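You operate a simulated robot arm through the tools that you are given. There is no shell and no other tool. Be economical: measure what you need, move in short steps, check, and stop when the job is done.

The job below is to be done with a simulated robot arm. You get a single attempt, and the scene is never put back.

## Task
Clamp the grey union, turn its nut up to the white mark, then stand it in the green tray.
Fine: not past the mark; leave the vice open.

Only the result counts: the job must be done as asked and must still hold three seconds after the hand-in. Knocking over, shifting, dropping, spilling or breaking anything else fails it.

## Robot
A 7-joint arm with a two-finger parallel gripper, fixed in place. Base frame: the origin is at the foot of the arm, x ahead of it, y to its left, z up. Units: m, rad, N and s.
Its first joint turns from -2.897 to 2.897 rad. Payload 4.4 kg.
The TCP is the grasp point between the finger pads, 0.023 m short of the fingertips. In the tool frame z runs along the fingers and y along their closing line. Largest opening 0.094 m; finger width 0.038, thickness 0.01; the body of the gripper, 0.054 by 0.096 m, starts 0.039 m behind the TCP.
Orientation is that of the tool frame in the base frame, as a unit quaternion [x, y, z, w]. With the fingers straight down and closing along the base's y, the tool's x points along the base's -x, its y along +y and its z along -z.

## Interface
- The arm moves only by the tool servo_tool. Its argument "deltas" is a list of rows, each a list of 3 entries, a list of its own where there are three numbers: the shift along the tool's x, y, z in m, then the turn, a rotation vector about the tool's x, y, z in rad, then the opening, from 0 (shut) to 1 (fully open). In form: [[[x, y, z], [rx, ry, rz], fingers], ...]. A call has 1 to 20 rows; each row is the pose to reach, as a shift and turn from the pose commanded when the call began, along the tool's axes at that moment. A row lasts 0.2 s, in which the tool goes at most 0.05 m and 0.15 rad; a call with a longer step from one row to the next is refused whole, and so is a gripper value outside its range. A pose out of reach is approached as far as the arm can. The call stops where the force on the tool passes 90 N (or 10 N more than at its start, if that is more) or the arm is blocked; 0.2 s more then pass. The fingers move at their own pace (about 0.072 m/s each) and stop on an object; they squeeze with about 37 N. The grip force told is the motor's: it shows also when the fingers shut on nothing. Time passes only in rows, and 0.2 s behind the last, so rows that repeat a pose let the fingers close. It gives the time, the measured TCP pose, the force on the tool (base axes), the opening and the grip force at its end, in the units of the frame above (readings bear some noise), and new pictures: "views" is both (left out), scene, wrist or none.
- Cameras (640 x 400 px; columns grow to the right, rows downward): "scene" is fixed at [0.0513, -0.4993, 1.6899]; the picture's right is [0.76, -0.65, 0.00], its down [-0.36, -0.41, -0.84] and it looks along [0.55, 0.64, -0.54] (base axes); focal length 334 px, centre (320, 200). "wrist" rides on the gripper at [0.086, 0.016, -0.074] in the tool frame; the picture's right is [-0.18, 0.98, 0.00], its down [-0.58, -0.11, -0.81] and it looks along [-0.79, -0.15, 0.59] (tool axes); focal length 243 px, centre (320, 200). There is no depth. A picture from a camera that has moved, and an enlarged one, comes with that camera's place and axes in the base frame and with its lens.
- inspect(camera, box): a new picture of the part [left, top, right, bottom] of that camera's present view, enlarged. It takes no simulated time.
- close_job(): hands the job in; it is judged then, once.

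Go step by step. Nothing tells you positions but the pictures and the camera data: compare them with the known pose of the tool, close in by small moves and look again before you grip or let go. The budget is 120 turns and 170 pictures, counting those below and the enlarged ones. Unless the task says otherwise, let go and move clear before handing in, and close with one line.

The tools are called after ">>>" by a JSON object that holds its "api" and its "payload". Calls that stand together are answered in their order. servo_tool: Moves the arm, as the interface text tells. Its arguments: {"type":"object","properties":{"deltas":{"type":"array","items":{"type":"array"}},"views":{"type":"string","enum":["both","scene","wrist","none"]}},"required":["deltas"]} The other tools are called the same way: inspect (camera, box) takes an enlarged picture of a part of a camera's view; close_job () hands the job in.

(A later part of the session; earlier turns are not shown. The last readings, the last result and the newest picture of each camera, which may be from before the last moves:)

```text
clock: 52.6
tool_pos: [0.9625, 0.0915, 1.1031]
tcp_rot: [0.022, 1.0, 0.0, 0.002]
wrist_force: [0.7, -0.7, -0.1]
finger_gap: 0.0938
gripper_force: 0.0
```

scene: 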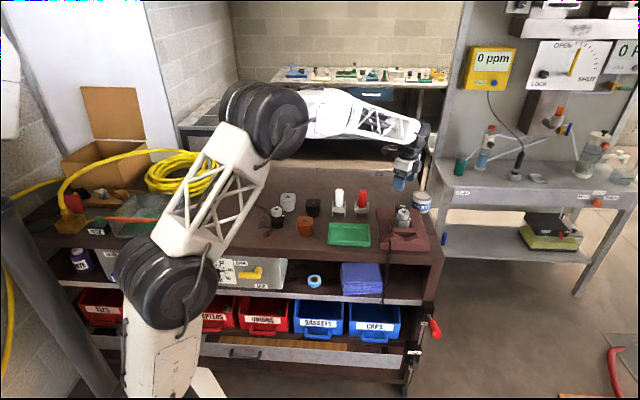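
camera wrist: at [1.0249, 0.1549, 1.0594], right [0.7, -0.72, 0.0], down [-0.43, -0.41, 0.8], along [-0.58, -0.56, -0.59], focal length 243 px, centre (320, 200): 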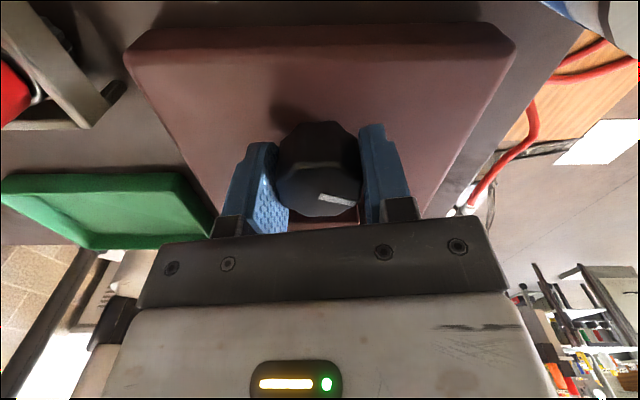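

>>> {"api": "servo_tool", "payload": {"deltas": [[[0.03, -0.03, -0.01], [0, 0, 0], 1], [[0.062, -0.06, -0.01], [0, 0, 0], 1], [[0.062, -0.06, -0.01], [0, 0, 0], 1]], "views": "wrist"}}

>>> {"api": "inspect", "payload": {"camera": "wrist", "box": [250, 0, 410, 100]}}

>>> {"api": "inspect", "payload": {"camera": "scene", "box": [377, 195, 441, 235]}}

```text
clock: 53.4
tool_pos: [0.8949, 0.0359, 1.1131]
tcp_rot: [0.024, 1.0, 0.0, 0.001]
wrist_force: [0.3, 0.2, 1.2]
finger_gap: 0.0939
gripper_force: 0.2
camera wrist: at [0.8099, 0.0576, 1.1876], right [0.23, 0.97, 0.0], down [0.57, -0.14, 0.81], along [0.79, -0.18, -0.59], focal length 243 px, centre (320, 200)
```

wrist: 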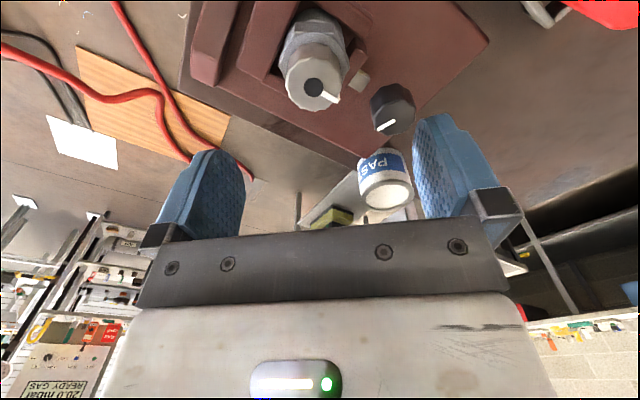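

```text
4.00 times, centred on (330, 50) of wrist
camera zoom: at [0.8099, 0.0576, 1.1876], right [0.23, 0.97, 0.0], down [0.57, -0.14, 0.81], along [0.79, -0.18, -0.59], focal length 970 px, centre (280, 800)
```

zoom: 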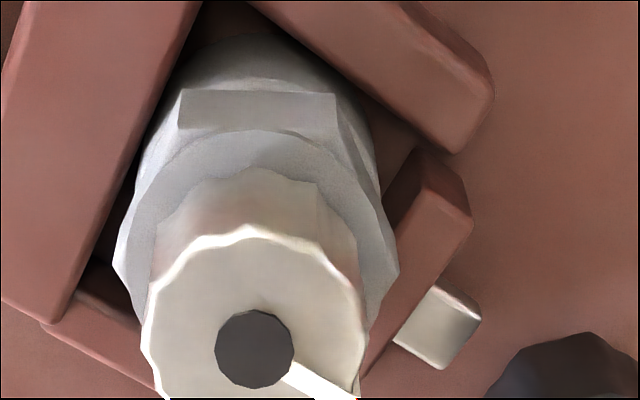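

```text
10.00 times, centred on (409, 215) of scene
camera zoom: at [0.0513, -0.4993, 1.6899], right [0.76, -0.65, 0.0], down [-0.36, -0.41, -0.84], along [0.55, 0.64, -0.54], focal length 3342 px, centre (-570, 50)
```

zoom: 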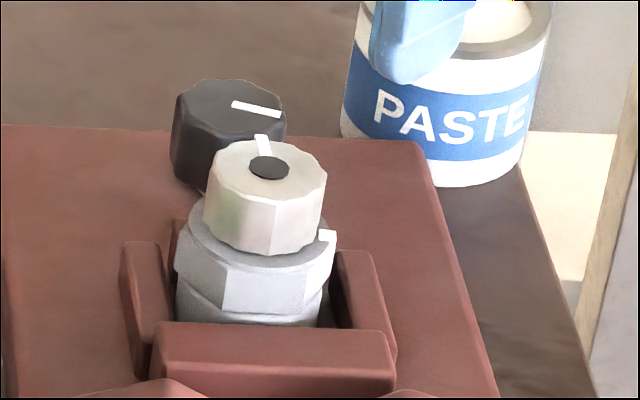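

The moving jaw now sits against the union. The nut axis is near (0.898, 0.0335). I'll lower onto the nut only, keeping the tips above the hex.

>>> {"api": "servo_tool", "payload": {"deltas": [[[-0.0031, -0.0023, 0.03], [0, 0, 0], 1], [[-0.0031, -0.0023, 0.06], [0, 0, 0], 1], [[-0.0031, -0.0023, 0.08], [0, 0, 0], 0.8], [[-0.0031, -0.0023, 0.087], [0, 0, 0], 0.7], [[-0.0031, -0.0023, 0.087], [0, 0, 0], 0.6]], "views": "wrist"}}

>>> {"api": "inspect", "payload": {"camera": "scene", "box": [377, 195, 441, 235]}}

```text
clock: 54.6
tool_pos: [0.9001, 0.0324, 1.0273]
tcp_rot: [0.024, 1.0, 0.0, 0.001]
wrist_force: [0.2, -0.2, -0.7]
finger_gap: 0.0564
gripper_force: 0.1
camera wrist: at [0.8139, 0.0543, 1.1006], right [0.23, 0.97, 0.0], down [0.57, -0.14, 0.81], along [0.79, -0.19, -0.59], focal length 243 px, centre (320, 200)
```

wrist: 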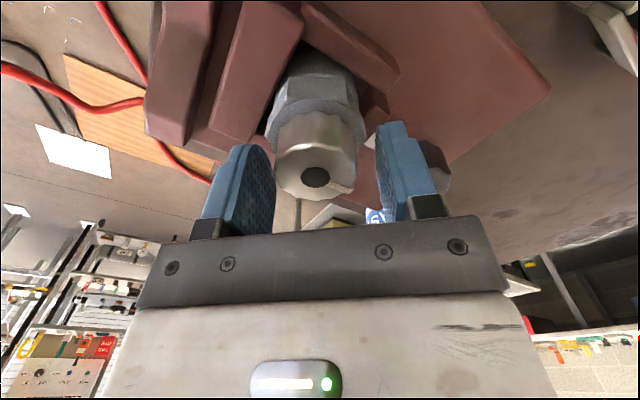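

```text
10.00 times, centred on (409, 215) of scene
camera zoom: at [0.0513, -0.4993, 1.6899], right [0.76, -0.65, 0.0], down [-0.36, -0.41, -0.84], along [0.55, 0.64, -0.54], focal length 3342 px, centre (-570, 50)
```

zoom: 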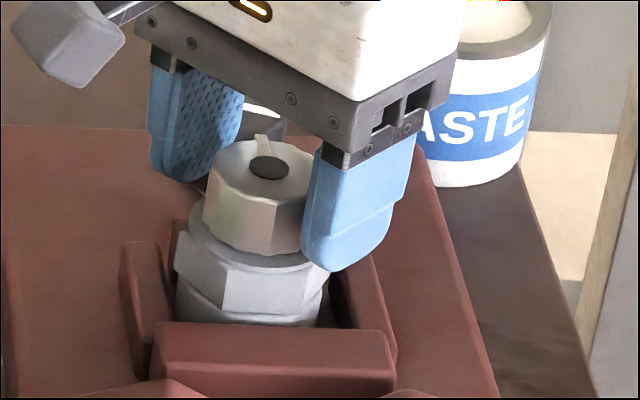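

The nut lies centred between the pads. Closing on it.

>>> {"api": "servo_tool", "payload": {"deltas": [[[0, 0, 0], [0, 0, 0], 0.3], [[0, 0, 0], [0, 0, 0], 0], [[0, 0, 0], [0, 0, 0], 0]], "views": "wrist"}}

>>> {"api": "inspect", "payload": {"camera": "scene", "box": [377, 195, 441, 235]}}

```text
clock: 55.4
tool_pos: [0.8991, 0.032, 1.027]
tcp_rot: [0.024, 1.0, 0.0, 0.001]
wrist_force: [-6.1, -19.0, 4.7]
finger_gap: 0.0374
gripper_force: 36.9
camera wrist: at [0.8137, 0.0537, 1.1009], right [0.23, 0.97, 0.0], down [0.57, -0.14, 0.81], along [0.79, -0.19, -0.59], focal length 243 px, centre (320, 200)
```

wrist: 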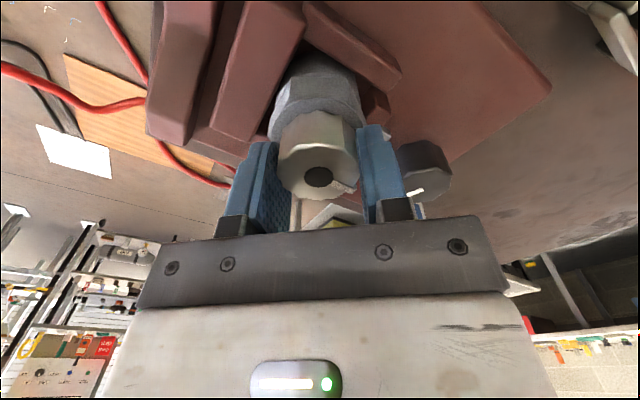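

```text
10.00 times, centred on (409, 215) of scene
camera zoom: at [0.0513, -0.4993, 1.6899], right [0.76, -0.65, 0.0], down [-0.36, -0.41, -0.84], along [0.55, 0.64, -0.54], focal length 3342 px, centre (-570, 50)
```

zoom: 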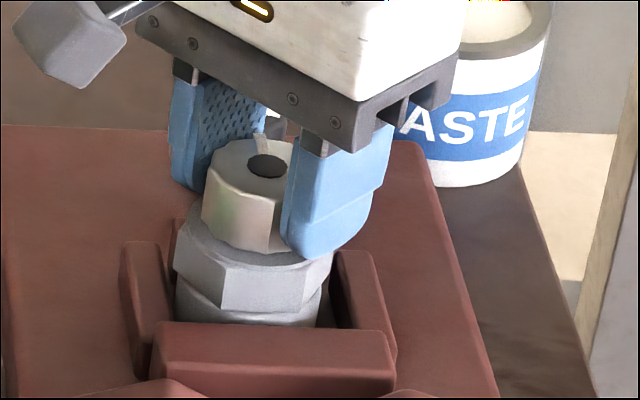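

Gripped, with a gap of 0.0374. Turning clockwise in stages, starting with 0.6 rad.

>>> {"api": "servo_tool", "payload": {"deltas": [[[0, -0.0007, 0], [0, 0, 0.1], 0], [[0, -0.0007, 0], [0, 0, 0.2], 0], [[0, -0.0007, 0], [0, 0, 0.3], 0], [[0, -0.0007, 0], [0, 0, 0.4], 0], [[0, -0.0007, 0], [0, 0, 0.5], 0], [[0, -0.0007, 0], [0, 0, 0.6], 0]], "views": "wrist"}}

>>> {"api": "inspect", "payload": {"camera": "scene", "box": [377, 195, 441, 235]}}

```text
clock: 56.8
tool_pos: [0.8997, 0.0309, 1.026]
tcp_rot: [0.319, 0.948, 0.001, 0.001]
wrist_force: [-15.2, -26.4, 8.6]
finger_gap: 0.0377
gripper_force: 37.0
camera wrist: at [0.8401, 0.0979, 1.1013], right [0.74, 0.67, 0.0], down [0.4, -0.44, 0.81], along [0.54, -0.6, -0.59], focal length 243 px, centre (320, 200)
```

wrist: 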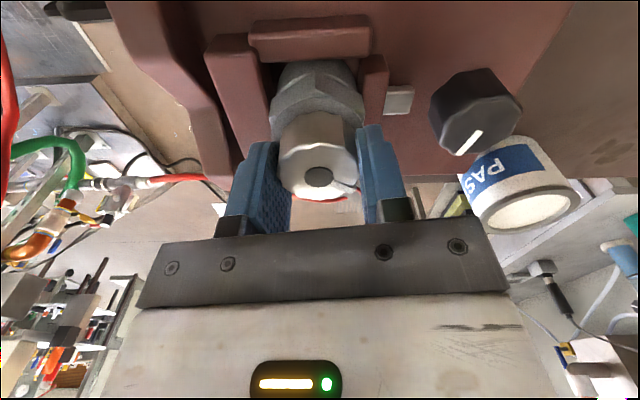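

```text
10.00 times, centred on (409, 215) of scene
camera zoom: at [0.0513, -0.4993, 1.6899], right [0.76, -0.65, 0.0], down [-0.36, -0.41, -0.84], along [0.55, 0.64, -0.54], focal length 3342 px, centre (-570, 50)
```

zoom: 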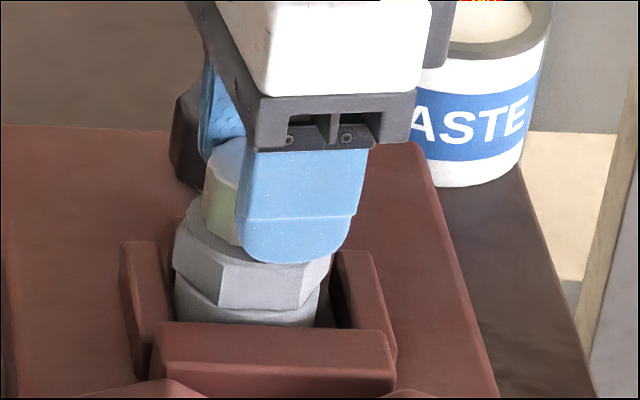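

The nut is following the hand and the hex body stays put, so the clamp holds. Continuing to about 75° in total.

>>> {"api": "servo_tool", "payload": {"deltas": [[[0, -0.001, 0], [0, 0, 0.1], 0], [[0, -0.001, 0], [0, 0, 0.2], 0], [[0, -0.001, 0], [0, 0, 0.3], 0], [[0, -0.001, 0], [0, 0, 0.4], 0], [[0, -0.001, 0], [0, 0, 0.5], 0], [[0, -0.001, 0], [0, 0, 0.6], 0], [[0, -0.001, 0], [0, 0, 0.7], 0]], "views": "wrist"}}

>>> {"api": "inspect", "payload": {"camera": "scene", "box": [377, 195, 441, 235]}}

>>> {"api": "inspect", "payload": {"camera": "wrist", "box": [240, 90, 400, 240]}}

```text
clock: 58.4
tool_pos: [0.8994, 0.03, 1.0273]
tcp_rot: [0.626, 0.78, 0.001, 0.0]
wrist_force: [-30.5, -20.8, 13.7]
finger_gap: 0.0375
gripper_force: 37.0
camera wrist: at [0.8953, 0.1205, 1.1017], right [1.0, 0.04, 0.0], down [0.02, -0.59, 0.81], along [0.03, -0.81, -0.59], focal length 243 px, centre (320, 200)
```

wrist: 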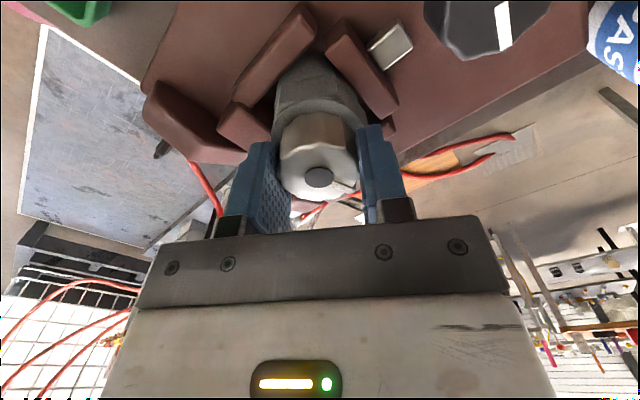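

```text
10.00 times, centred on (409, 215) of scene
camera zoom: at [0.0513, -0.4993, 1.6899], right [0.76, -0.65, 0.0], down [-0.36, -0.41, -0.84], along [0.55, 0.64, -0.54], focal length 3342 px, centre (-570, 50)
```

zoom: 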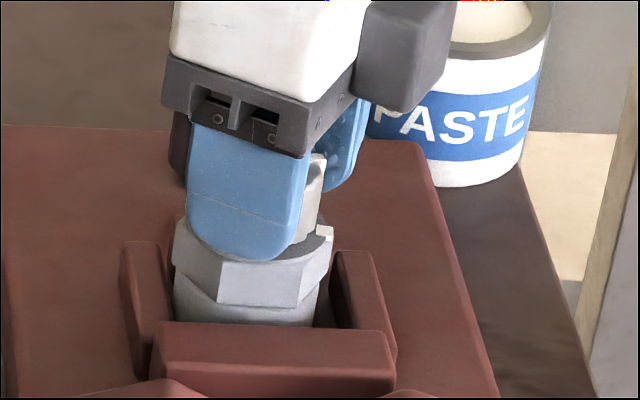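

```text
2.67 times, centred on (320, 165) of wrist
camera zoom: at [0.8953, 0.1205, 1.1017], right [1.0, 0.04, 0.0], down [0.02, -0.59, 0.81], along [0.03, -0.81, -0.59], focal length 647 px, centre (320, 293)
```

zoom: 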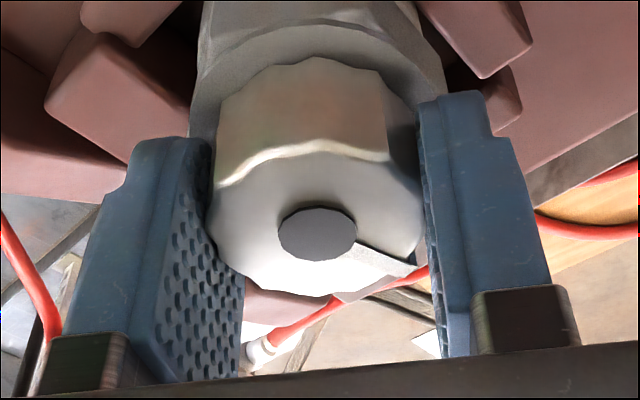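

About 75° done. Pointer and mark are both visible to the scene camera at the right side, so I'll zoom in.

>>> {"api": "inspect", "payload": {"camera": "scene", "box": [398, 206, 422, 221]}}

```text
16.00 times, centred on (410, 214) of scene
camera zoom: at [0.0513, -0.4993, 1.6899], right [0.76, -0.65, 0.0], down [-0.36, -0.41, -0.84], along [0.55, 0.64, -0.54], focal length 5347 px, centre (-1120, -16)
```

zoom: 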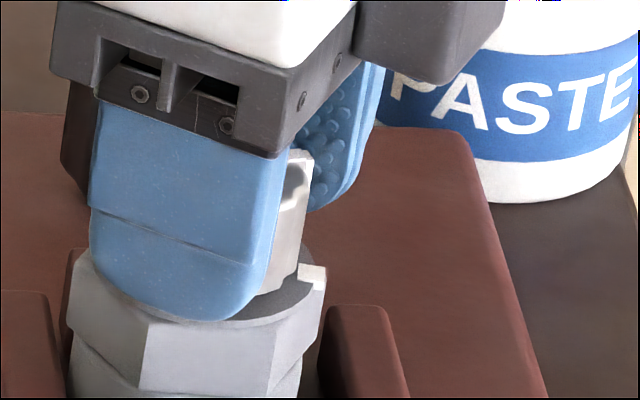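

I'll release the nut and rise to read the pointer against the mark accurately.

>>> {"api": "servo_tool", "payload": {"deltas": [[[0, 0, 0], [0, 0, 0], 0.6], [[0, 0, 0], [0, 0, 0], 0.6], [[0, 0, -0.03], [0, 0, 0], 0.7], [[0, 0, -0.07], [0, 0, 0], 1], [[0, 0, -0.12], [0, 0, 0], 1], [[0, 0, -0.16], [0, 0, 0], 1]], "views": "wrist"}}

>>> {"api": "inspect", "payload": {"camera": "scene", "box": [388, 204, 420, 224]}}

>>> {"api": "inspect", "payload": {"camera": "wrist", "box": [260, 0, 380, 75]}}

```text
clock: 59.8
tool_pos: [0.8984, 0.0318, 1.1859]
tcp_rot: [0.624, 0.781, 0.001, 0.0]
wrist_force: [0.3, 0.0, -0.8]
finger_gap: 0.094
gripper_force: 0.0
camera wrist: at [0.8955, 0.1202, 1.2611], right [1.0, 0.04, 0.0], down [0.02, -0.59, 0.81], along [0.03, -0.81, -0.59], focal length 243 px, centre (320, 200)
```

wrist: 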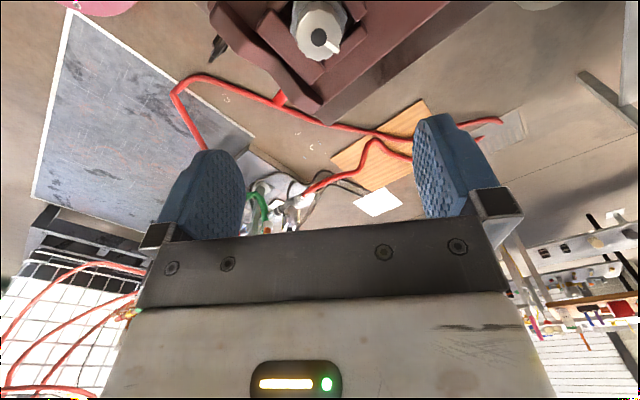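

```text
16.00 times, centred on (404, 214) of scene
camera zoom: at [0.0513, -0.4993, 1.6899], right [0.76, -0.65, 0.0], down [-0.36, -0.41, -0.84], along [0.55, 0.64, -0.54], focal length 5347 px, centre (-1024, -24)
```

zoom: 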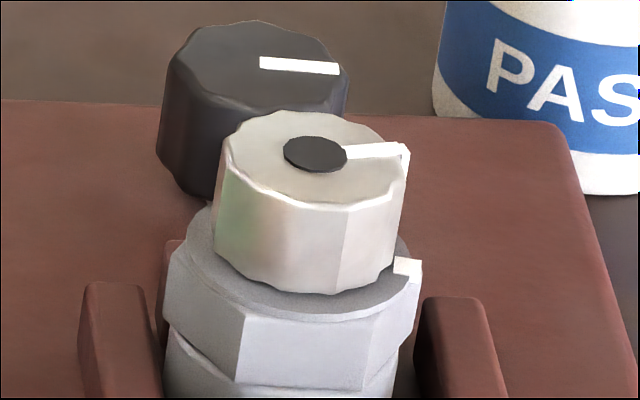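

```text
5.33 times, centred on (320, 38) of wrist
camera zoom: at [0.8955, 0.1202, 1.2611], right [1.0, 0.04, 0.0], down [0.02, -0.59, 0.81], along [0.03, -0.81, -0.59], focal length 1294 px, centre (320, 1067)
```

zoom: 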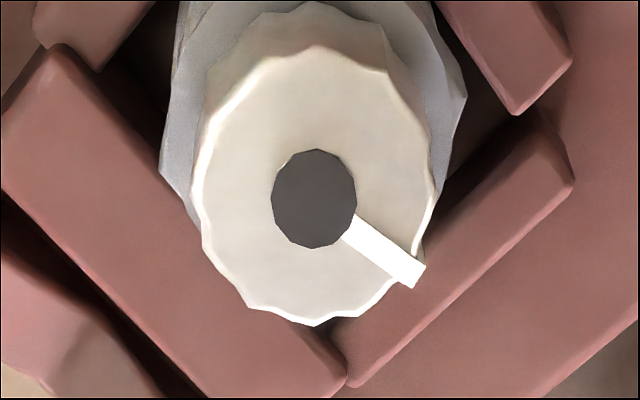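

The pointer reads about −33° and the mark, at the hex corner, about −48°, so roughly 15° remain. I'll regrip and turn about 10° more.

>>> {"api": "servo_tool", "payload": {"deltas": [[[0, -0.001, 0.04], [0, 0, 0], 1], [[0, -0.001, 0.08], [0, 0, 0], 0.8], [[0, -0.001, 0.12], [0, 0, 0], 0.6], [[0, -0.001, 0.15], [0, 0, 0], 0.6], [[0, -0.001, 0.16], [0, 0, 0], 0.6], [[0, -0.001, 0.16], [0, 0, 0], 0], [[0, -0.001, 0.16], [0, 0, 0], 0]], "views": "none"}}

>>> {"api": "servo_tool", "payload": {"deltas": [[[0, 0, 0], [0, 0, 0.06], 0], [[0, 0, 0], [0, 0, 0.12], 0], [[0, 0, 0], [0, 0, 0.175], 0], [[0, 0, 0], [0, 0, 0.175], 0]], "views": "none"}}

>>> {"api": "inspect", "payload": {"camera": "scene", "box": [388, 204, 420, 224]}}

```text
clock: 61.4
tool_pos: [0.8978, 0.0299, 1.0258]
tcp_rot: [0.623, 0.782, 0.001, 0.001]
wrist_force: [-4.2, -2.2, 0.0]
finger_gap: 0.0374
gripper_force: 37.0
```

```text
clock: 62.4
tool_pos: [0.898, 0.0304, 1.0262]
tcp_rot: [0.689, 0.725, 0.001, 0.001]
wrist_force: [-6.3, -3.9, -0.6]
finger_gap: 0.0372
gripper_force: 36.8
```

```text
16.00 times, centred on (404, 214) of scene
camera zoom: at [0.0513, -0.4993, 1.6899], right [0.76, -0.65, 0.0], down [-0.36, -0.41, -0.84], along [0.55, 0.64, -0.54], focal length 5347 px, centre (-1024, -24)
```

zoom: 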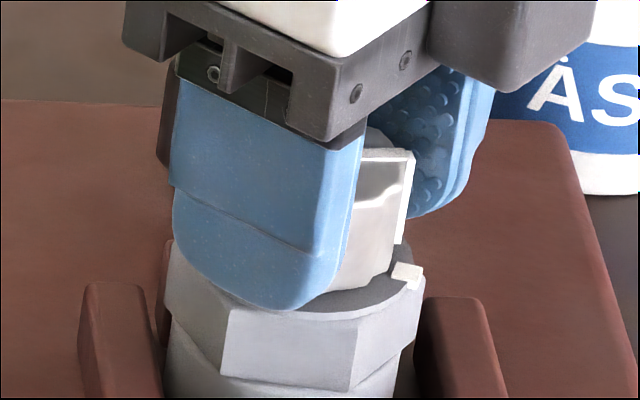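

The hex corner shifted slightly in the picture, so the body may have slipped a few degrees. I'll release and check.

>>> {"api": "servo_tool", "payload": {"deltas": [[[0, 0, 0], [0, 0, 0], 0.6], [[0, 0, 0], [0, 0, 0], 0.6], [[0, 0, -0.03], [0, 0, 0], 0.7], [[0, 0, -0.07], [0, 0, 0], 1], [[0, 0, -0.12], [0, 0, 0], 1], [[0, 0, -0.16], [0, 0, 0], 1]], "views": "none"}}

>>> {"api": "inspect", "payload": {"camera": "scene", "box": [388, 204, 420, 224]}}

>>> {"api": "inspect", "payload": {"camera": "wrist", "box": [240, 0, 420, 112]}}

```text
clock: 63.8
tool_pos: [0.8977, 0.0306, 1.1874]
tcp_rot: [0.69, 0.724, -0.001, 0.0]
wrist_force: [0.0, 0.0, -0.4]
finger_gap: 0.094
gripper_force: 0.0
```

```text
16.00 times, centred on (404, 214) of scene
camera zoom: at [0.0513, -0.4993, 1.6899], right [0.76, -0.65, 0.0], down [-0.36, -0.41, -0.84], along [0.55, 0.64, -0.54], focal length 5347 px, centre (-1024, -24)
```

zoom: 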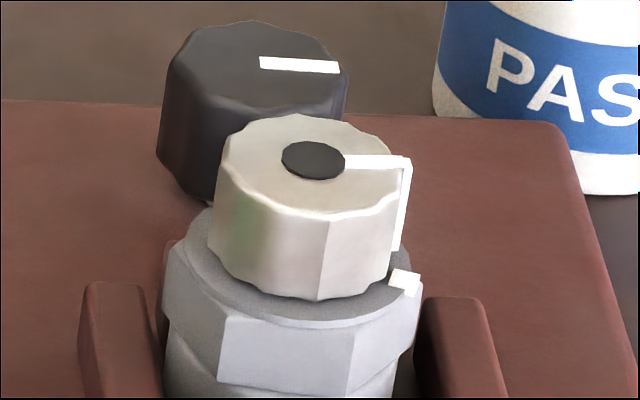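

```text
3.56 times, centred on (330, 56) of wrist
camera zoom: at [0.9089, 0.1202, 1.2622], right [0.99, -0.14, 0.0], down [-0.08, -0.59, 0.81], along [-0.11, -0.8, -0.59], focal length 863 px, centre (284, 712)
```

zoom: 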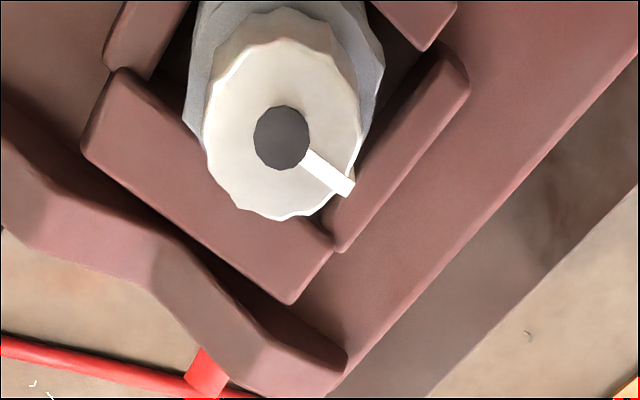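

The body turned about as much as the nut in that last step, so the vice grip is too weak. I'll go back to the knob with a clean, flat-aligned grip and tighten further.

>>> {"api": "servo_tool", "payload": {"deltas": [[[0.015, 0.017, 0], [0, 0, -0.14], 1], [[0.03, 0.034, 0], [0, 0, -0.28], 1], [[0.045, 0.05, 0], [0, 0, -0.42], 1], [[0.0578, 0.067, 0], [0, 0, -0.56], 1], [[0.0578, 0.067, 0], [0, 0, -0.7], 1], [[0.0578, 0.067, 0], [0, 0, -0.84], 1], [[0.0578, 0.067, 0], [0, 0, -0.98], 1], [[0.0578, 0.067, 0], [0, 0, -1.12], 1], [[0.0578, 0.067, 0], [0, 0, -1.26], 1], [[0.0578, 0.067, 0], [0, 0, -1.4], 1], [[0.0578, 0.067, 0], [0, 0, -1.54], 1], [[0.0578, 0.067, 0.04], [0, 0, -1.68], 1], [[0.0578, 0.067, 0.08], [0, 0, -1.8], 1], [[0.0578, 0.067, 0.08], [0, 0, -1.8], 1]], "views": "wrist"}}

>>> {"api": "inspect", "payload": {"camera": "wrist", "box": [180, 0, 420, 150]}}

>>> {"api": "inspect", "payload": {"camera": "scene", "box": [388, 204, 420, 224]}}

```text
clock: 66.8
tool_pos: [0.9621, 0.0928, 1.1061]
tcp_rot: [-0.139, 0.99, 0.0, 0.001]
wrist_force: [-0.8, -0.2, -0.1]
finger_gap: 0.0936
gripper_force: 0.1
camera wrist: at [0.8743, 0.086, 1.1808], right [-0.09, 1.0, 0.0], down [0.59, 0.06, 0.81], along [0.8, 0.08, -0.59], focal length 243 px, centre (320, 200)
```

wrist: 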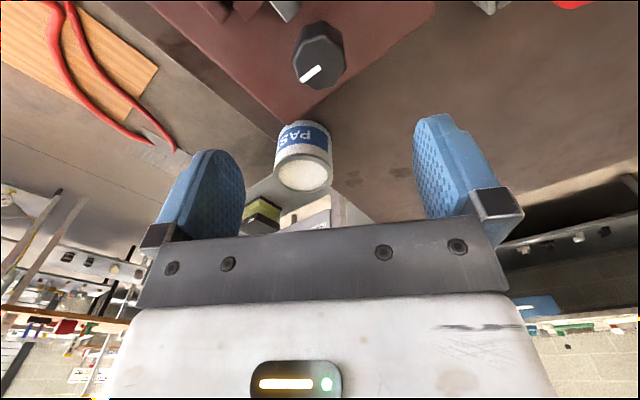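

```text
2.67 times, centred on (300, 75) of wrist
camera zoom: at [0.8743, 0.086, 1.1808], right [-0.09, 1.0, 0.0], down [0.59, 0.06, 0.81], along [0.8, 0.08, -0.59], focal length 647 px, centre (373, 533)
```

zoom: 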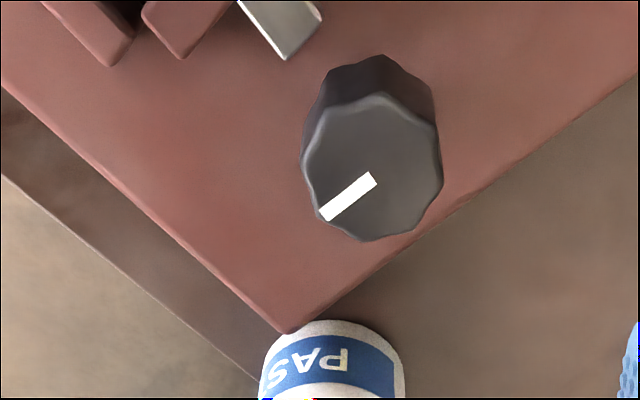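

```text
16.00 times, centred on (404, 214) of scene
camera zoom: at [0.0513, -0.4993, 1.6899], right [0.76, -0.65, 0.0], down [-0.36, -0.41, -0.84], along [0.55, 0.64, -0.54], focal length 5347 px, centre (-1024, -24)
```

zoom: 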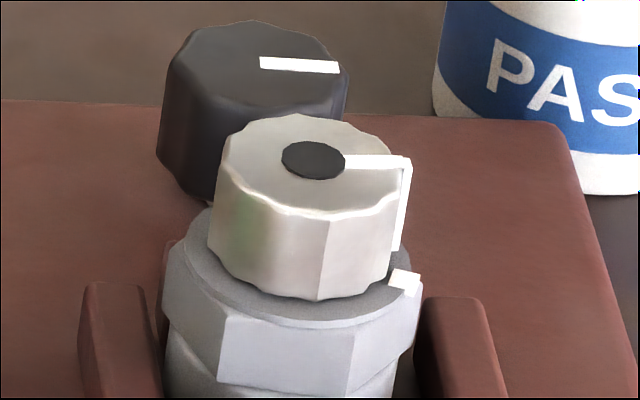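

The knob's flats are aligned with the fingers again. I'm descending a bit deeper and tightening.

>>> {"api": "servo_tool", "payload": {"deltas": [[[0.001, -0.0005, 0.04], [0, 0, 0], 1], [[0.001, -0.0005, 0.08], [0, 0, 0], 1], [[0.001, -0.0005, 0.115], [0, 0, 0], 1], [[0.001, -0.0005, 0.128], [0, 0, 0], 0.8], [[0.001, -0.0005, 0.128], [0, 0, 0], 0.3], [[0.001, -0.0005, 0.128], [0, 0, 0], 0], [[0.001, -0.0005, 0.128], [0, 0, 0], 0], [[0.001, -0.0005, 0.128], [0, 0, 0], 0]], "views": "none"}}

>>> {"api": "servo_tool", "payload": {"deltas": [[[0, 0, 0], [0, 0, 0.06], 0], [[0, 0, 0], [0, 0, 0.12], 0], [[0, 0, 0], [0, 0, 0.18], 0], [[0, 0, 0], [0, 0, 0.24], 0], [[0, 0, 0], [0, 0, 0.3], 0]], "views": "none"}}

>>> {"api": "inspect", "payload": {"camera": "scene", "box": [388, 204, 420, 224]}}

```text
clock: 68.6
tool_pos: [0.9619, 0.0911, 0.9786]
tcp_rot: [-0.139, 0.99, 0.0, 0.0]
wrist_force: [-8.2, 24.1, 0.4]
finger_gap: 0.0398
gripper_force: 45.2
```

```text
clock: 69.8
tool_pos: [0.9616, 0.0918, 0.978]
tcp_rot: [0.01, 1.0, 0.0, 0.001]
wrist_force: [-25.6, 52.6, -1.2]
finger_gap: 0.04
gripper_force: 45.1
```

```text
16.00 times, centred on (404, 214) of scene
camera zoom: at [0.0513, -0.4993, 1.6899], right [0.76, -0.65, 0.0], down [-0.36, -0.41, -0.84], along [0.55, 0.64, -0.54], focal length 5347 px, centre (-1024, -24)
```

zoom: 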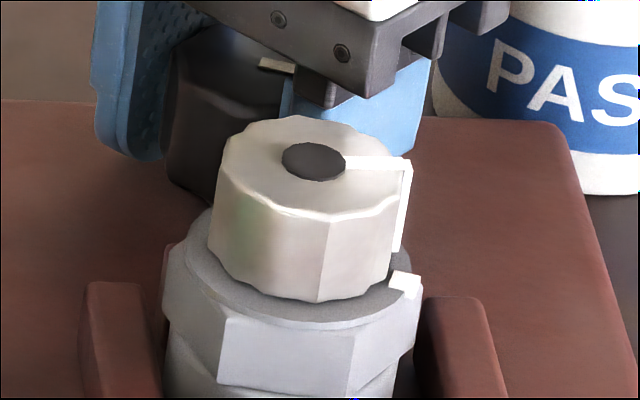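

>>> {"api": "inspect", "payload": {"camera": "wrist", "box": [200, 60, 440, 240]}}

```text
2.22 times, centred on (320, 150) of wrist
camera zoom: at [0.8748, 0.1121, 1.0531], right [0.21, 0.98, 0.0], down [0.58, -0.12, 0.81], along [0.79, -0.17, -0.59], focal length 539 px, centre (320, 311)
```

zoom: 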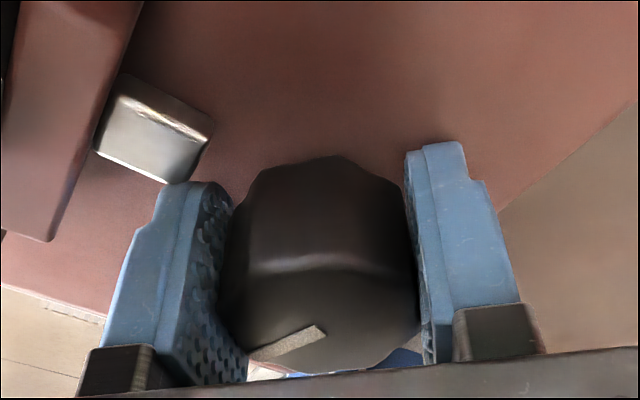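

The knob is hard against its stop, so the vice is as tight as it gets. The body moved because a finger corner was pushing on the raised white mark, so I'll regrip the nut at an angle that keeps the fingers clear of it.

>>> {"api": "servo_tool", "payload": {"deltas": [[[0, 0, 0], [0, 0, 0], 0.62], [[0, 0, 0], [0, 0, 0], 0.7], [[0, 0, -0.03], [0, 0, 0], 0.8], [[0, 0, -0.07], [0, 0, 0], 1], [[0, 0, -0.11], [0, 0, 0.1], 1], [[0.02, -0.02, -0.13], [0, 0, 0.24], 1], [[0.04, -0.04, -0.13], [0, 0, 0.38], 1], [[0.0624, -0.0627, -0.13], [0, 0, 0.52], 1], [[0.0624, -0.0627, -0.13], [0, 0, 0.66], 1], [[0.0624, -0.0627, -0.13], [0, 0, 0.8], 1], [[0.0624, -0.0627, -0.13], [0, 0, 0.94], 1], [[0.0624, -0.0627, -0.13], [0, 0, 0.986], 1], [[0.0624, -0.0627, -0.13], [0, 0, 0.986], 1]], "views": "wrist"}}

>>> {"api": "inspect", "payload": {"camera": "scene", "box": [388, 204, 420, 224]}}

>>> {"api": "inspect", "payload": {"camera": "wrist", "box": [240, 0, 400, 100]}}

```text
clock: 72.6
tool_pos: [0.8968, 0.0285, 1.1083]
tcp_rot: [0.483, 0.876, 0.0, 0.001]
wrist_force: [1.0, 0.0, -0.5]
finger_gap: 0.0941
gripper_force: 0.0
camera wrist: at [0.8647, 0.1131, 1.1834], right [0.93, 0.37, 0.0], down [0.22, -0.55, 0.81], along [0.3, -0.75, -0.59], focal length 243 px, centre (320, 200)
```

wrist: 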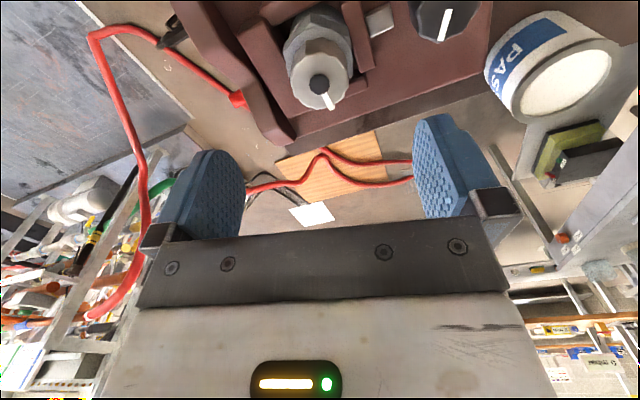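

```text
16.00 times, centred on (404, 214) of scene
camera zoom: at [0.0513, -0.4993, 1.6899], right [0.76, -0.65, 0.0], down [-0.36, -0.41, -0.84], along [0.55, 0.64, -0.54], focal length 5347 px, centre (-1024, -24)
```

zoom: 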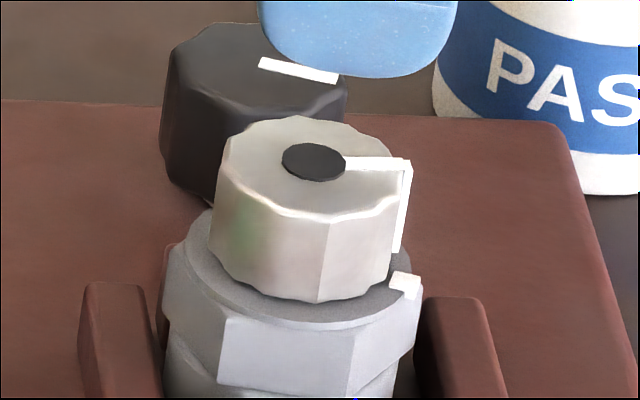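

```text
4.00 times, centred on (320, 50) of wrist
camera zoom: at [0.8647, 0.1131, 1.1834], right [0.93, 0.37, 0.0], down [0.22, -0.55, 0.81], along [0.3, -0.75, -0.59], focal length 970 px, centre (320, 800)
```

zoom: 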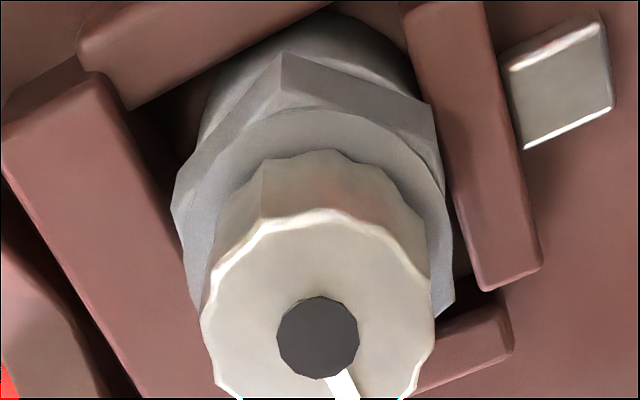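

The knob did tighten a few more degrees, and the union is steady. I'm lowering onto the nut at this clear angle.

>>> {"api": "servo_tool", "payload": {"deltas": [[[0.0015, 0.002, 0.03], [0, 0, 0], 0.8], [[0.0015, 0.002, 0.06], [0, 0, 0], 0.62], [[0.0015, 0.002, 0.08], [0, 0, 0], 0.6], [[0.0015, 0.002, 0.08], [0, 0, 0], 0.3], [[0.0015, 0.002, 0.08], [0, 0, 0], 0], [[0.0015, 0.002, 0.08], [0, 0, 0], 0]], "views": "none"}}

>>> {"api": "inspect", "payload": {"camera": "scene", "box": [388, 204, 420, 224]}}

```text
clock: 74.0
tool_pos: [0.8984, 0.0323, 1.0289]
tcp_rot: [0.484, 0.875, 0.0, 0.002]
wrist_force: [-29.1, -15.2, 5.8]
finger_gap: 0.0376
gripper_force: 36.9
```

```text
16.00 times, centred on (404, 214) of scene
camera zoom: at [0.0513, -0.4993, 1.6899], right [0.76, -0.65, 0.0], down [-0.36, -0.41, -0.84], along [0.55, 0.64, -0.54], focal length 5347 px, centre (-1024, -24)
```

zoom: 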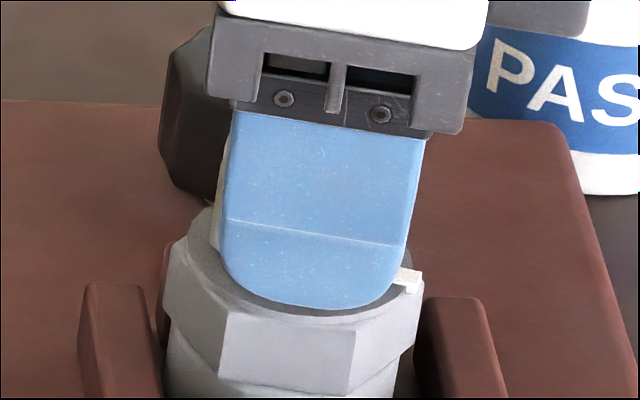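

Turning 8° clockwise with the load relieved, then releasing to look.

>>> {"api": "servo_tool", "payload": {"deltas": [[[0, -0.001, 0], [0, 0, 0.03], 0], [[0, -0.001, 0], [0, 0, 0.07], 0], [[0, -0.001, 0], [0, 0, 0.11], 0], [[0, -0.001, 0], [0, 0, 0.14], 0], [[0, -0.001, 0], [0, 0, 0.14], 0]], "views": "none"}}

>>> {"api": "servo_tool", "payload": {"deltas": [[[0, 0, 0], [0, 0, 0], 0.6], [[0, 0, 0], [0, 0, 0], 0.6], [[0, 0, -0.03], [0, 0, 0], 0.7], [[0, 0, -0.07], [0, 0, 0], 1], [[0, 0, -0.1], [0, 0, 0], 1]], "views": "none"}}

>>> {"api": "inspect", "payload": {"camera": "scene", "box": [388, 204, 420, 224]}}

```text
clock: 75.2
tool_pos: [0.898, 0.0309, 1.0288]
tcp_rot: [0.543, 0.84, 0.002, 0.001]
wrist_force: [2.6, -4.9, 0.7]
finger_gap: 0.0375
gripper_force: 37.1
```

```text
clock: 76.4
tool_pos: [0.8971, 0.0319, 1.1281]
tcp_rot: [0.544, 0.839, 0.002, 0.0]
wrist_force: [0.5, -0.7, -0.2]
finger_gap: 0.0938
gripper_force: 0.0
```

```text
16.00 times, centred on (404, 214) of scene
camera zoom: at [0.0513, -0.4993, 1.6899], right [0.76, -0.65, 0.0], down [-0.36, -0.41, -0.84], along [0.55, 0.64, -0.54], focal length 5347 px, centre (-1024, -24)
```

zoom: 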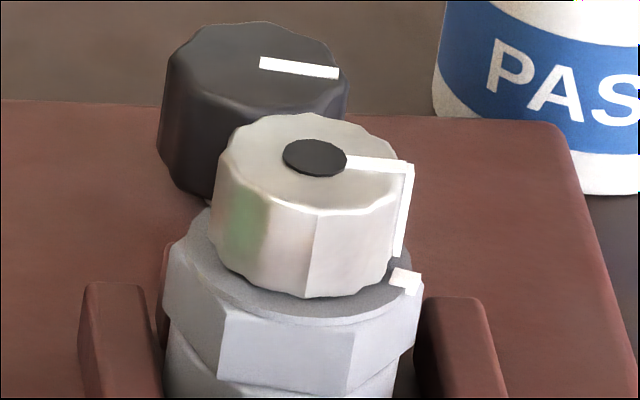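

The body held still this time and the nut moved 8°. The pointer is at about −48° and the mark at about −60°, so I'll turn another 7°.

>>> {"api": "servo_tool", "payload": {"deltas": [[[0, 0, 0.04], [0, 0, 0], 0.8], [[0, 0, 0.08], [0, 0, 0], 0.62], [[0, 0, 0.1], [0, 0, 0], 0.6], [[0, 0, 0.1], [0, 0, 0], 0.3], [[0, 0, 0.1], [0, 0, 0], 0], [[0, 0, 0.1], [0, 0, 0], 0], [[0, 0, 0.1], [0, 0, 0.04], 0], [[0, 0, 0.1], [0, 0, 0.08], 0], [[0, 0, 0.1], [0, 0, 0.12], 0], [[0, 0, 0.1], [0, 0, 0.12], 0]], "views": "none"}}

>>> {"api": "servo_tool", "payload": {"deltas": [[[0, 0, 0], [0, 0, 0], 0.6], [[0, 0, 0], [0, 0, 0], 0.6], [[0, 0, -0.03], [0, 0, 0], 0.7], [[0, 0, -0.07], [0, 0, 0], 1], [[0, 0, -0.1], [0, 0, 0], 1]], "views": "none"}}

>>> {"api": "inspect", "payload": {"camera": "scene", "box": [388, 204, 420, 224]}}

>>> {"api": "inspect", "payload": {"camera": "scene", "box": [404, 208, 420, 218]}}

```text
clock: 78.6
tool_pos: [0.898, 0.0309, 1.0291]
tcp_rot: [0.593, 0.805, 0.0, 0.0]
wrist_force: [-9.2, 3.7, 0.3]
finger_gap: 0.0374
gripper_force: 36.6
```

```text
clock: 79.8
tool_pos: [0.8972, 0.0305, 1.1278]
tcp_rot: [0.592, 0.806, 0.0, 0.0]
wrist_force: [0.1, 0.1, -0.9]
finger_gap: 0.0941
gripper_force: 0.1
```

```text
16.00 times, centred on (404, 214) of scene
camera zoom: at [0.0513, -0.4993, 1.6899], right [0.76, -0.65, 0.0], down [-0.36, -0.41, -0.84], along [0.55, 0.64, -0.54], focal length 5347 px, centre (-1024, -24)
```

zoom: 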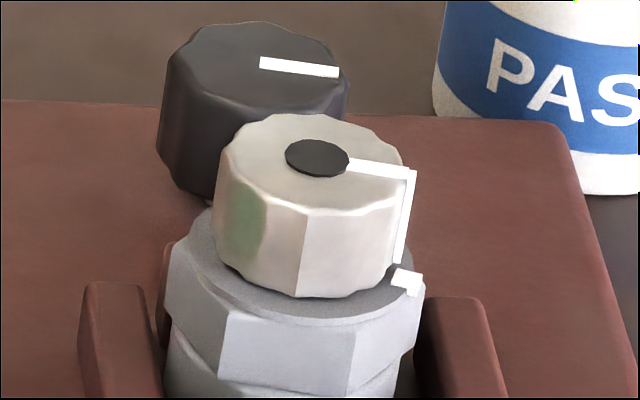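

```text
16.00 times, centred on (412, 213) of scene
camera zoom: at [0.0513, -0.4993, 1.6899], right [0.76, -0.65, 0.0], down [-0.36, -0.41, -0.84], along [0.55, 0.64, -0.54], focal length 5347 px, centre (-1152, -8)
```

zoom: 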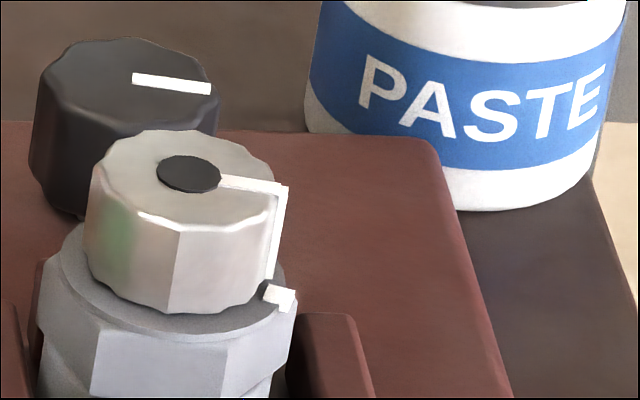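

Pointer and mark are now within roughly 4–8°. To judge the rest finely I'll swing the wrist camera to the mark's side for a close look.

>>> {"api": "servo_tool", "payload": {"deltas": [[[0, 0, 0], [0, 0, -0.14], 1], [[0, 0, 0], [0, 0, -0.28], 1], [[0, 0, 0], [0, 0, -0.42], 1], [[0, 0, 0], [0, 0, -0.56], 1], [[0, 0, 0], [0, 0, -0.7], 1], [[0, 0, 0], [0, 0, -0.84], 1], [[0, 0, 0], [0, 0, -0.98], 1], [[0, 0, 0], [0, 0, -1.12], 1], [[0, 0, 0], [0, 0, -1.26], 1], [[0, 0, 0], [0, 0, -1.4], 1], [[0, 0, 0], [0, 0, -1.54], 1], [[0, 0, 0], [0, 0, -1.68], 1], [[0, 0, 0], [0, 0, -1.82], 1], [[0, 0, 0], [0, 0, -1.96], 1], [[-0.01, -0.005, 0], [0, 0, -2.1], 1], [[-0.02, -0.01, 0], [0, 0, -2.24], 1], [[-0.032, -0.016, 0.01], [0, 0, -2.38], 1], [[-0.044, -0.022, 0.02], [0, 0, -2.52], 1], [[-0.0531, -0.0261, 0.03], [0, 0, -2.66], 1]], "views": "wrist"}}

```text
clock: 83.8
tool_pos: [0.8883, -0.0269, 1.099]
tcp_rot: [-0.642, 0.767, 0.0, 0.002]
wrist_force: [-0.2, 0.4, 0.4]
finger_gap: 0.094
gripper_force: 0.1
camera wrist: at [0.8567, -0.1086, 1.1735], right [-0.94, 0.35, 0.0], down [0.21, 0.55, 0.81], along [0.29, 0.75, -0.59], focal length 243 px, centre (320, 200)
```

wrist: 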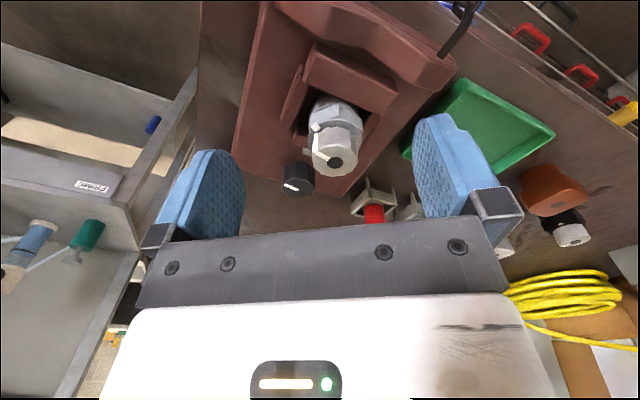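

It reached that yaw, and the nut is in plain view. Zooming in on the pointer and mark.

>>> {"api": "inspect", "payload": {"camera": "wrist", "box": [295, 85, 375, 185]}}

>>> {"api": "inspect", "payload": {"camera": "wrist", "box": [300, 115, 348, 145]}}

```text
4.00 times, centred on (335, 135) of wrist
camera zoom: at [0.8567, -0.1086, 1.1735], right [-0.94, 0.35, 0.0], down [0.21, 0.55, 0.81], along [0.29, 0.75, -0.59], focal length 970 px, centre (260, 460)
```

zoom: 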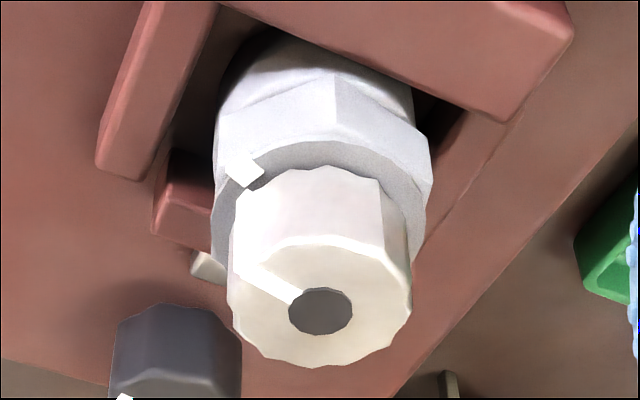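

```text
13.33 times, centred on (324, 130) of wrist
camera zoom: at [0.8567, -0.1086, 1.1735], right [-0.94, 0.35, 0.0], down [0.21, 0.55, 0.81], along [0.29, 0.75, -0.59], focal length 3235 px, centre (267, 1133)
```

zoom: 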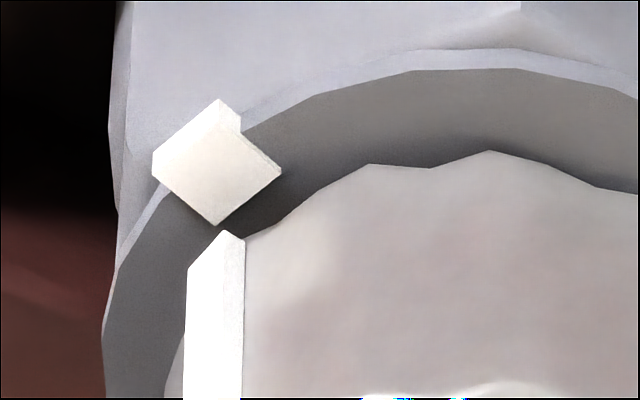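

In this close view the pointer is at about −58° and the mark at about −65°, so roughly 7° remain. I'll regrip at the equivalent angle with the fingers turned 180°, which keeps them clear of the mark and the camera on this side.

>>> {"api": "servo_tool", "payload": {"deltas": [[[0, 0, -0.03], [0, 0, -0.1], 1], [[-0.03, 0.0005, -0.03], [0, 0, -0.2], 1], [[-0.0583, 0.001, -0.03], [0, 0, -0.3], 1], [[-0.0583, 0.001, -0.03], [0, 0, -0.4], 1], [[-0.0583, 0.001, -0.03], [0, 0, -0.48], 1], [[-0.0583, 0.001, -0.03], [0, 0, -0.48], 1]], "views": "wrist"}}

```text
clock: 85.2
tool_pos: [0.898, 0.0308, 1.1289]
tcp_rot: [0.806, -0.592, 0.001, 0.0]
wrist_force: [-0.5, 0.6, -0.5]
finger_gap: 0.0939
gripper_force: 0.0
camera wrist: at [0.9075, -0.0551, 1.2035], right [-0.99, -0.12, 0.0], down [-0.07, 0.59, 0.81], along [-0.09, 0.8, -0.59], focal length 243 px, centre (320, 200)
```

wrist: 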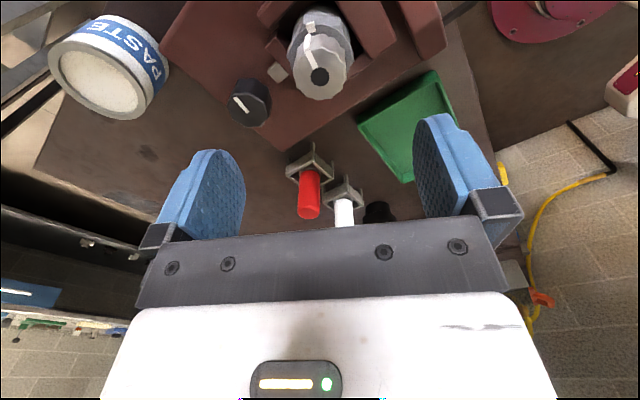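

>>> {"api": "inspect", "payload": {"camera": "wrist", "box": [280, 0, 360, 100]}}

>>> {"api": "servo_tool", "payload": {"deltas": [[[0, 0, 0.04], [0, 0, 0], 0.8], [[0, 0, 0.08], [0, 0, 0], 0.62], [[0, 0, 0.1], [0, 0, 0], 0.6], [[0, 0, 0.1], [0, 0, 0], 0.3], [[0, 0, 0.1], [0, 0, 0], 0], [[0, 0, 0.1], [0, 0, 0], 0]], "views": "wrist"}}

>>> {"api": "inspect", "payload": {"camera": "wrist", "box": [280, 90, 360, 200]}}

```text
4.00 times, centred on (320, 50) of wrist
camera zoom: at [0.9075, -0.0551, 1.2035], right [-0.99, -0.12, 0.0], down [-0.07, 0.59, 0.81], along [-0.09, 0.8, -0.59], focal length 970 px, centre (320, 800)
```

zoom: 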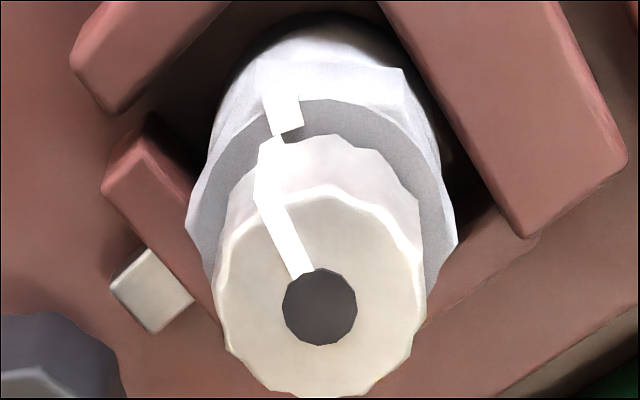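

```text
clock: 86.6
tool_pos: [0.8974, 0.0302, 1.0283]
tcp_rot: [0.805, -0.593, 0.001, 0.0]
wrist_force: [4.9, 1.7, 0.6]
finger_gap: 0.0376
gripper_force: 37.0
camera wrist: at [0.9072, -0.0559, 1.1035], right [-0.99, -0.12, 0.0], down [-0.07, 0.59, 0.81], along [-0.09, 0.8, -0.59], focal length 243 px, centre (320, 200)
```

wrist: 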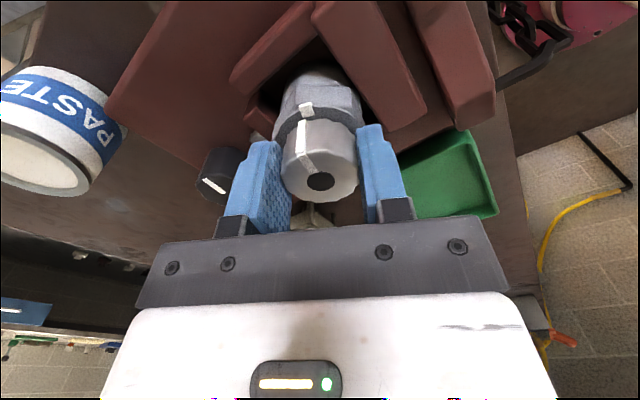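

```text
3.64 times, centred on (320, 145) of wrist
camera zoom: at [0.9072, -0.0559, 1.1035], right [-0.99, -0.12, 0.0], down [-0.07, 0.59, 0.81], along [-0.09, 0.8, -0.59], focal length 882 px, centre (320, 400)
```

zoom: 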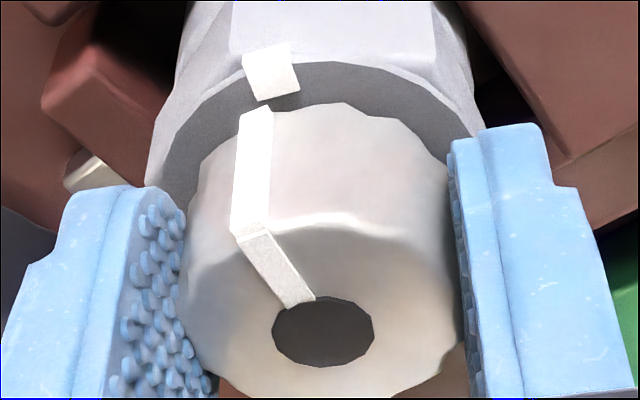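

This is a good view: the nut is gripped and pointer and mark are both visible. About 7–8° remain, so I'm turning 5.5°.

>>> {"api": "servo_tool", "payload": {"deltas": [[[0, 0, 0], [0, 0, 0.03], 0], [[0, 0, 0], [0, 0, 0.06], 0], [[0, 0, 0], [0, 0, 0.09], 0], [[0, 0, 0], [0, 0, 0.096], 0], [[0, 0, 0], [0, 0, 0.096], 0]], "views": "none"}}

>>> {"api": "inspect", "payload": {"camera": "wrist", "box": [280, 90, 360, 200]}}

>>> {"api": "inspect", "payload": {"camera": "wrist", "box": [288, 95, 328, 165]}}

```text
clock: 87.8
tool_pos: [0.8978, 0.0285, 1.0289]
tcp_rot: [0.775, -0.631, 0.002, 0.0]
wrist_force: [-14.5, -3.8, 4.0]
finger_gap: 0.0373
gripper_force: 37.0
```

```text
3.64 times, centred on (320, 145) of wrist
camera zoom: at [0.8994, -0.0563, 1.1035], right [-1.0, -0.02, 0.0], down [-0.01, 0.59, 0.81], along [-0.01, 0.81, -0.59], focal length 882 px, centre (320, 400)
```

zoom: 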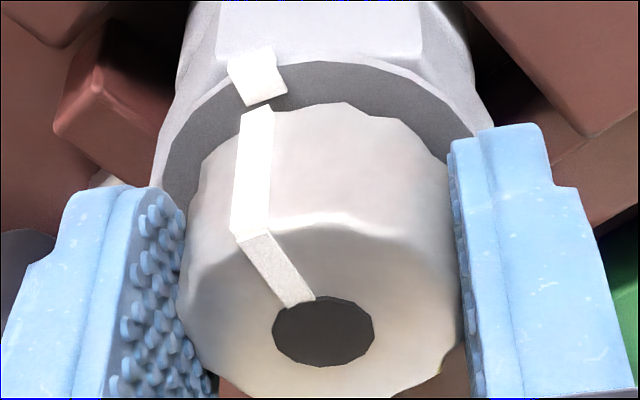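

```text
5.71 times, centred on (308, 130) of wrist
camera zoom: at [0.8994, -0.0563, 1.1035], right [-1.0, -0.02, 0.0], down [-0.01, 0.59, 0.81], along [-0.01, 0.81, -0.59], focal length 1386 px, centre (389, 600)
```

zoom: 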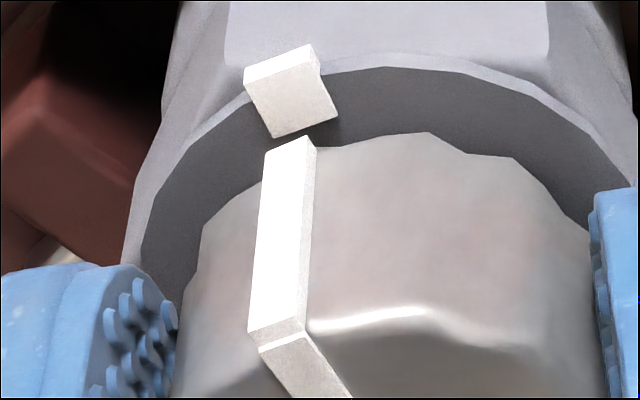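

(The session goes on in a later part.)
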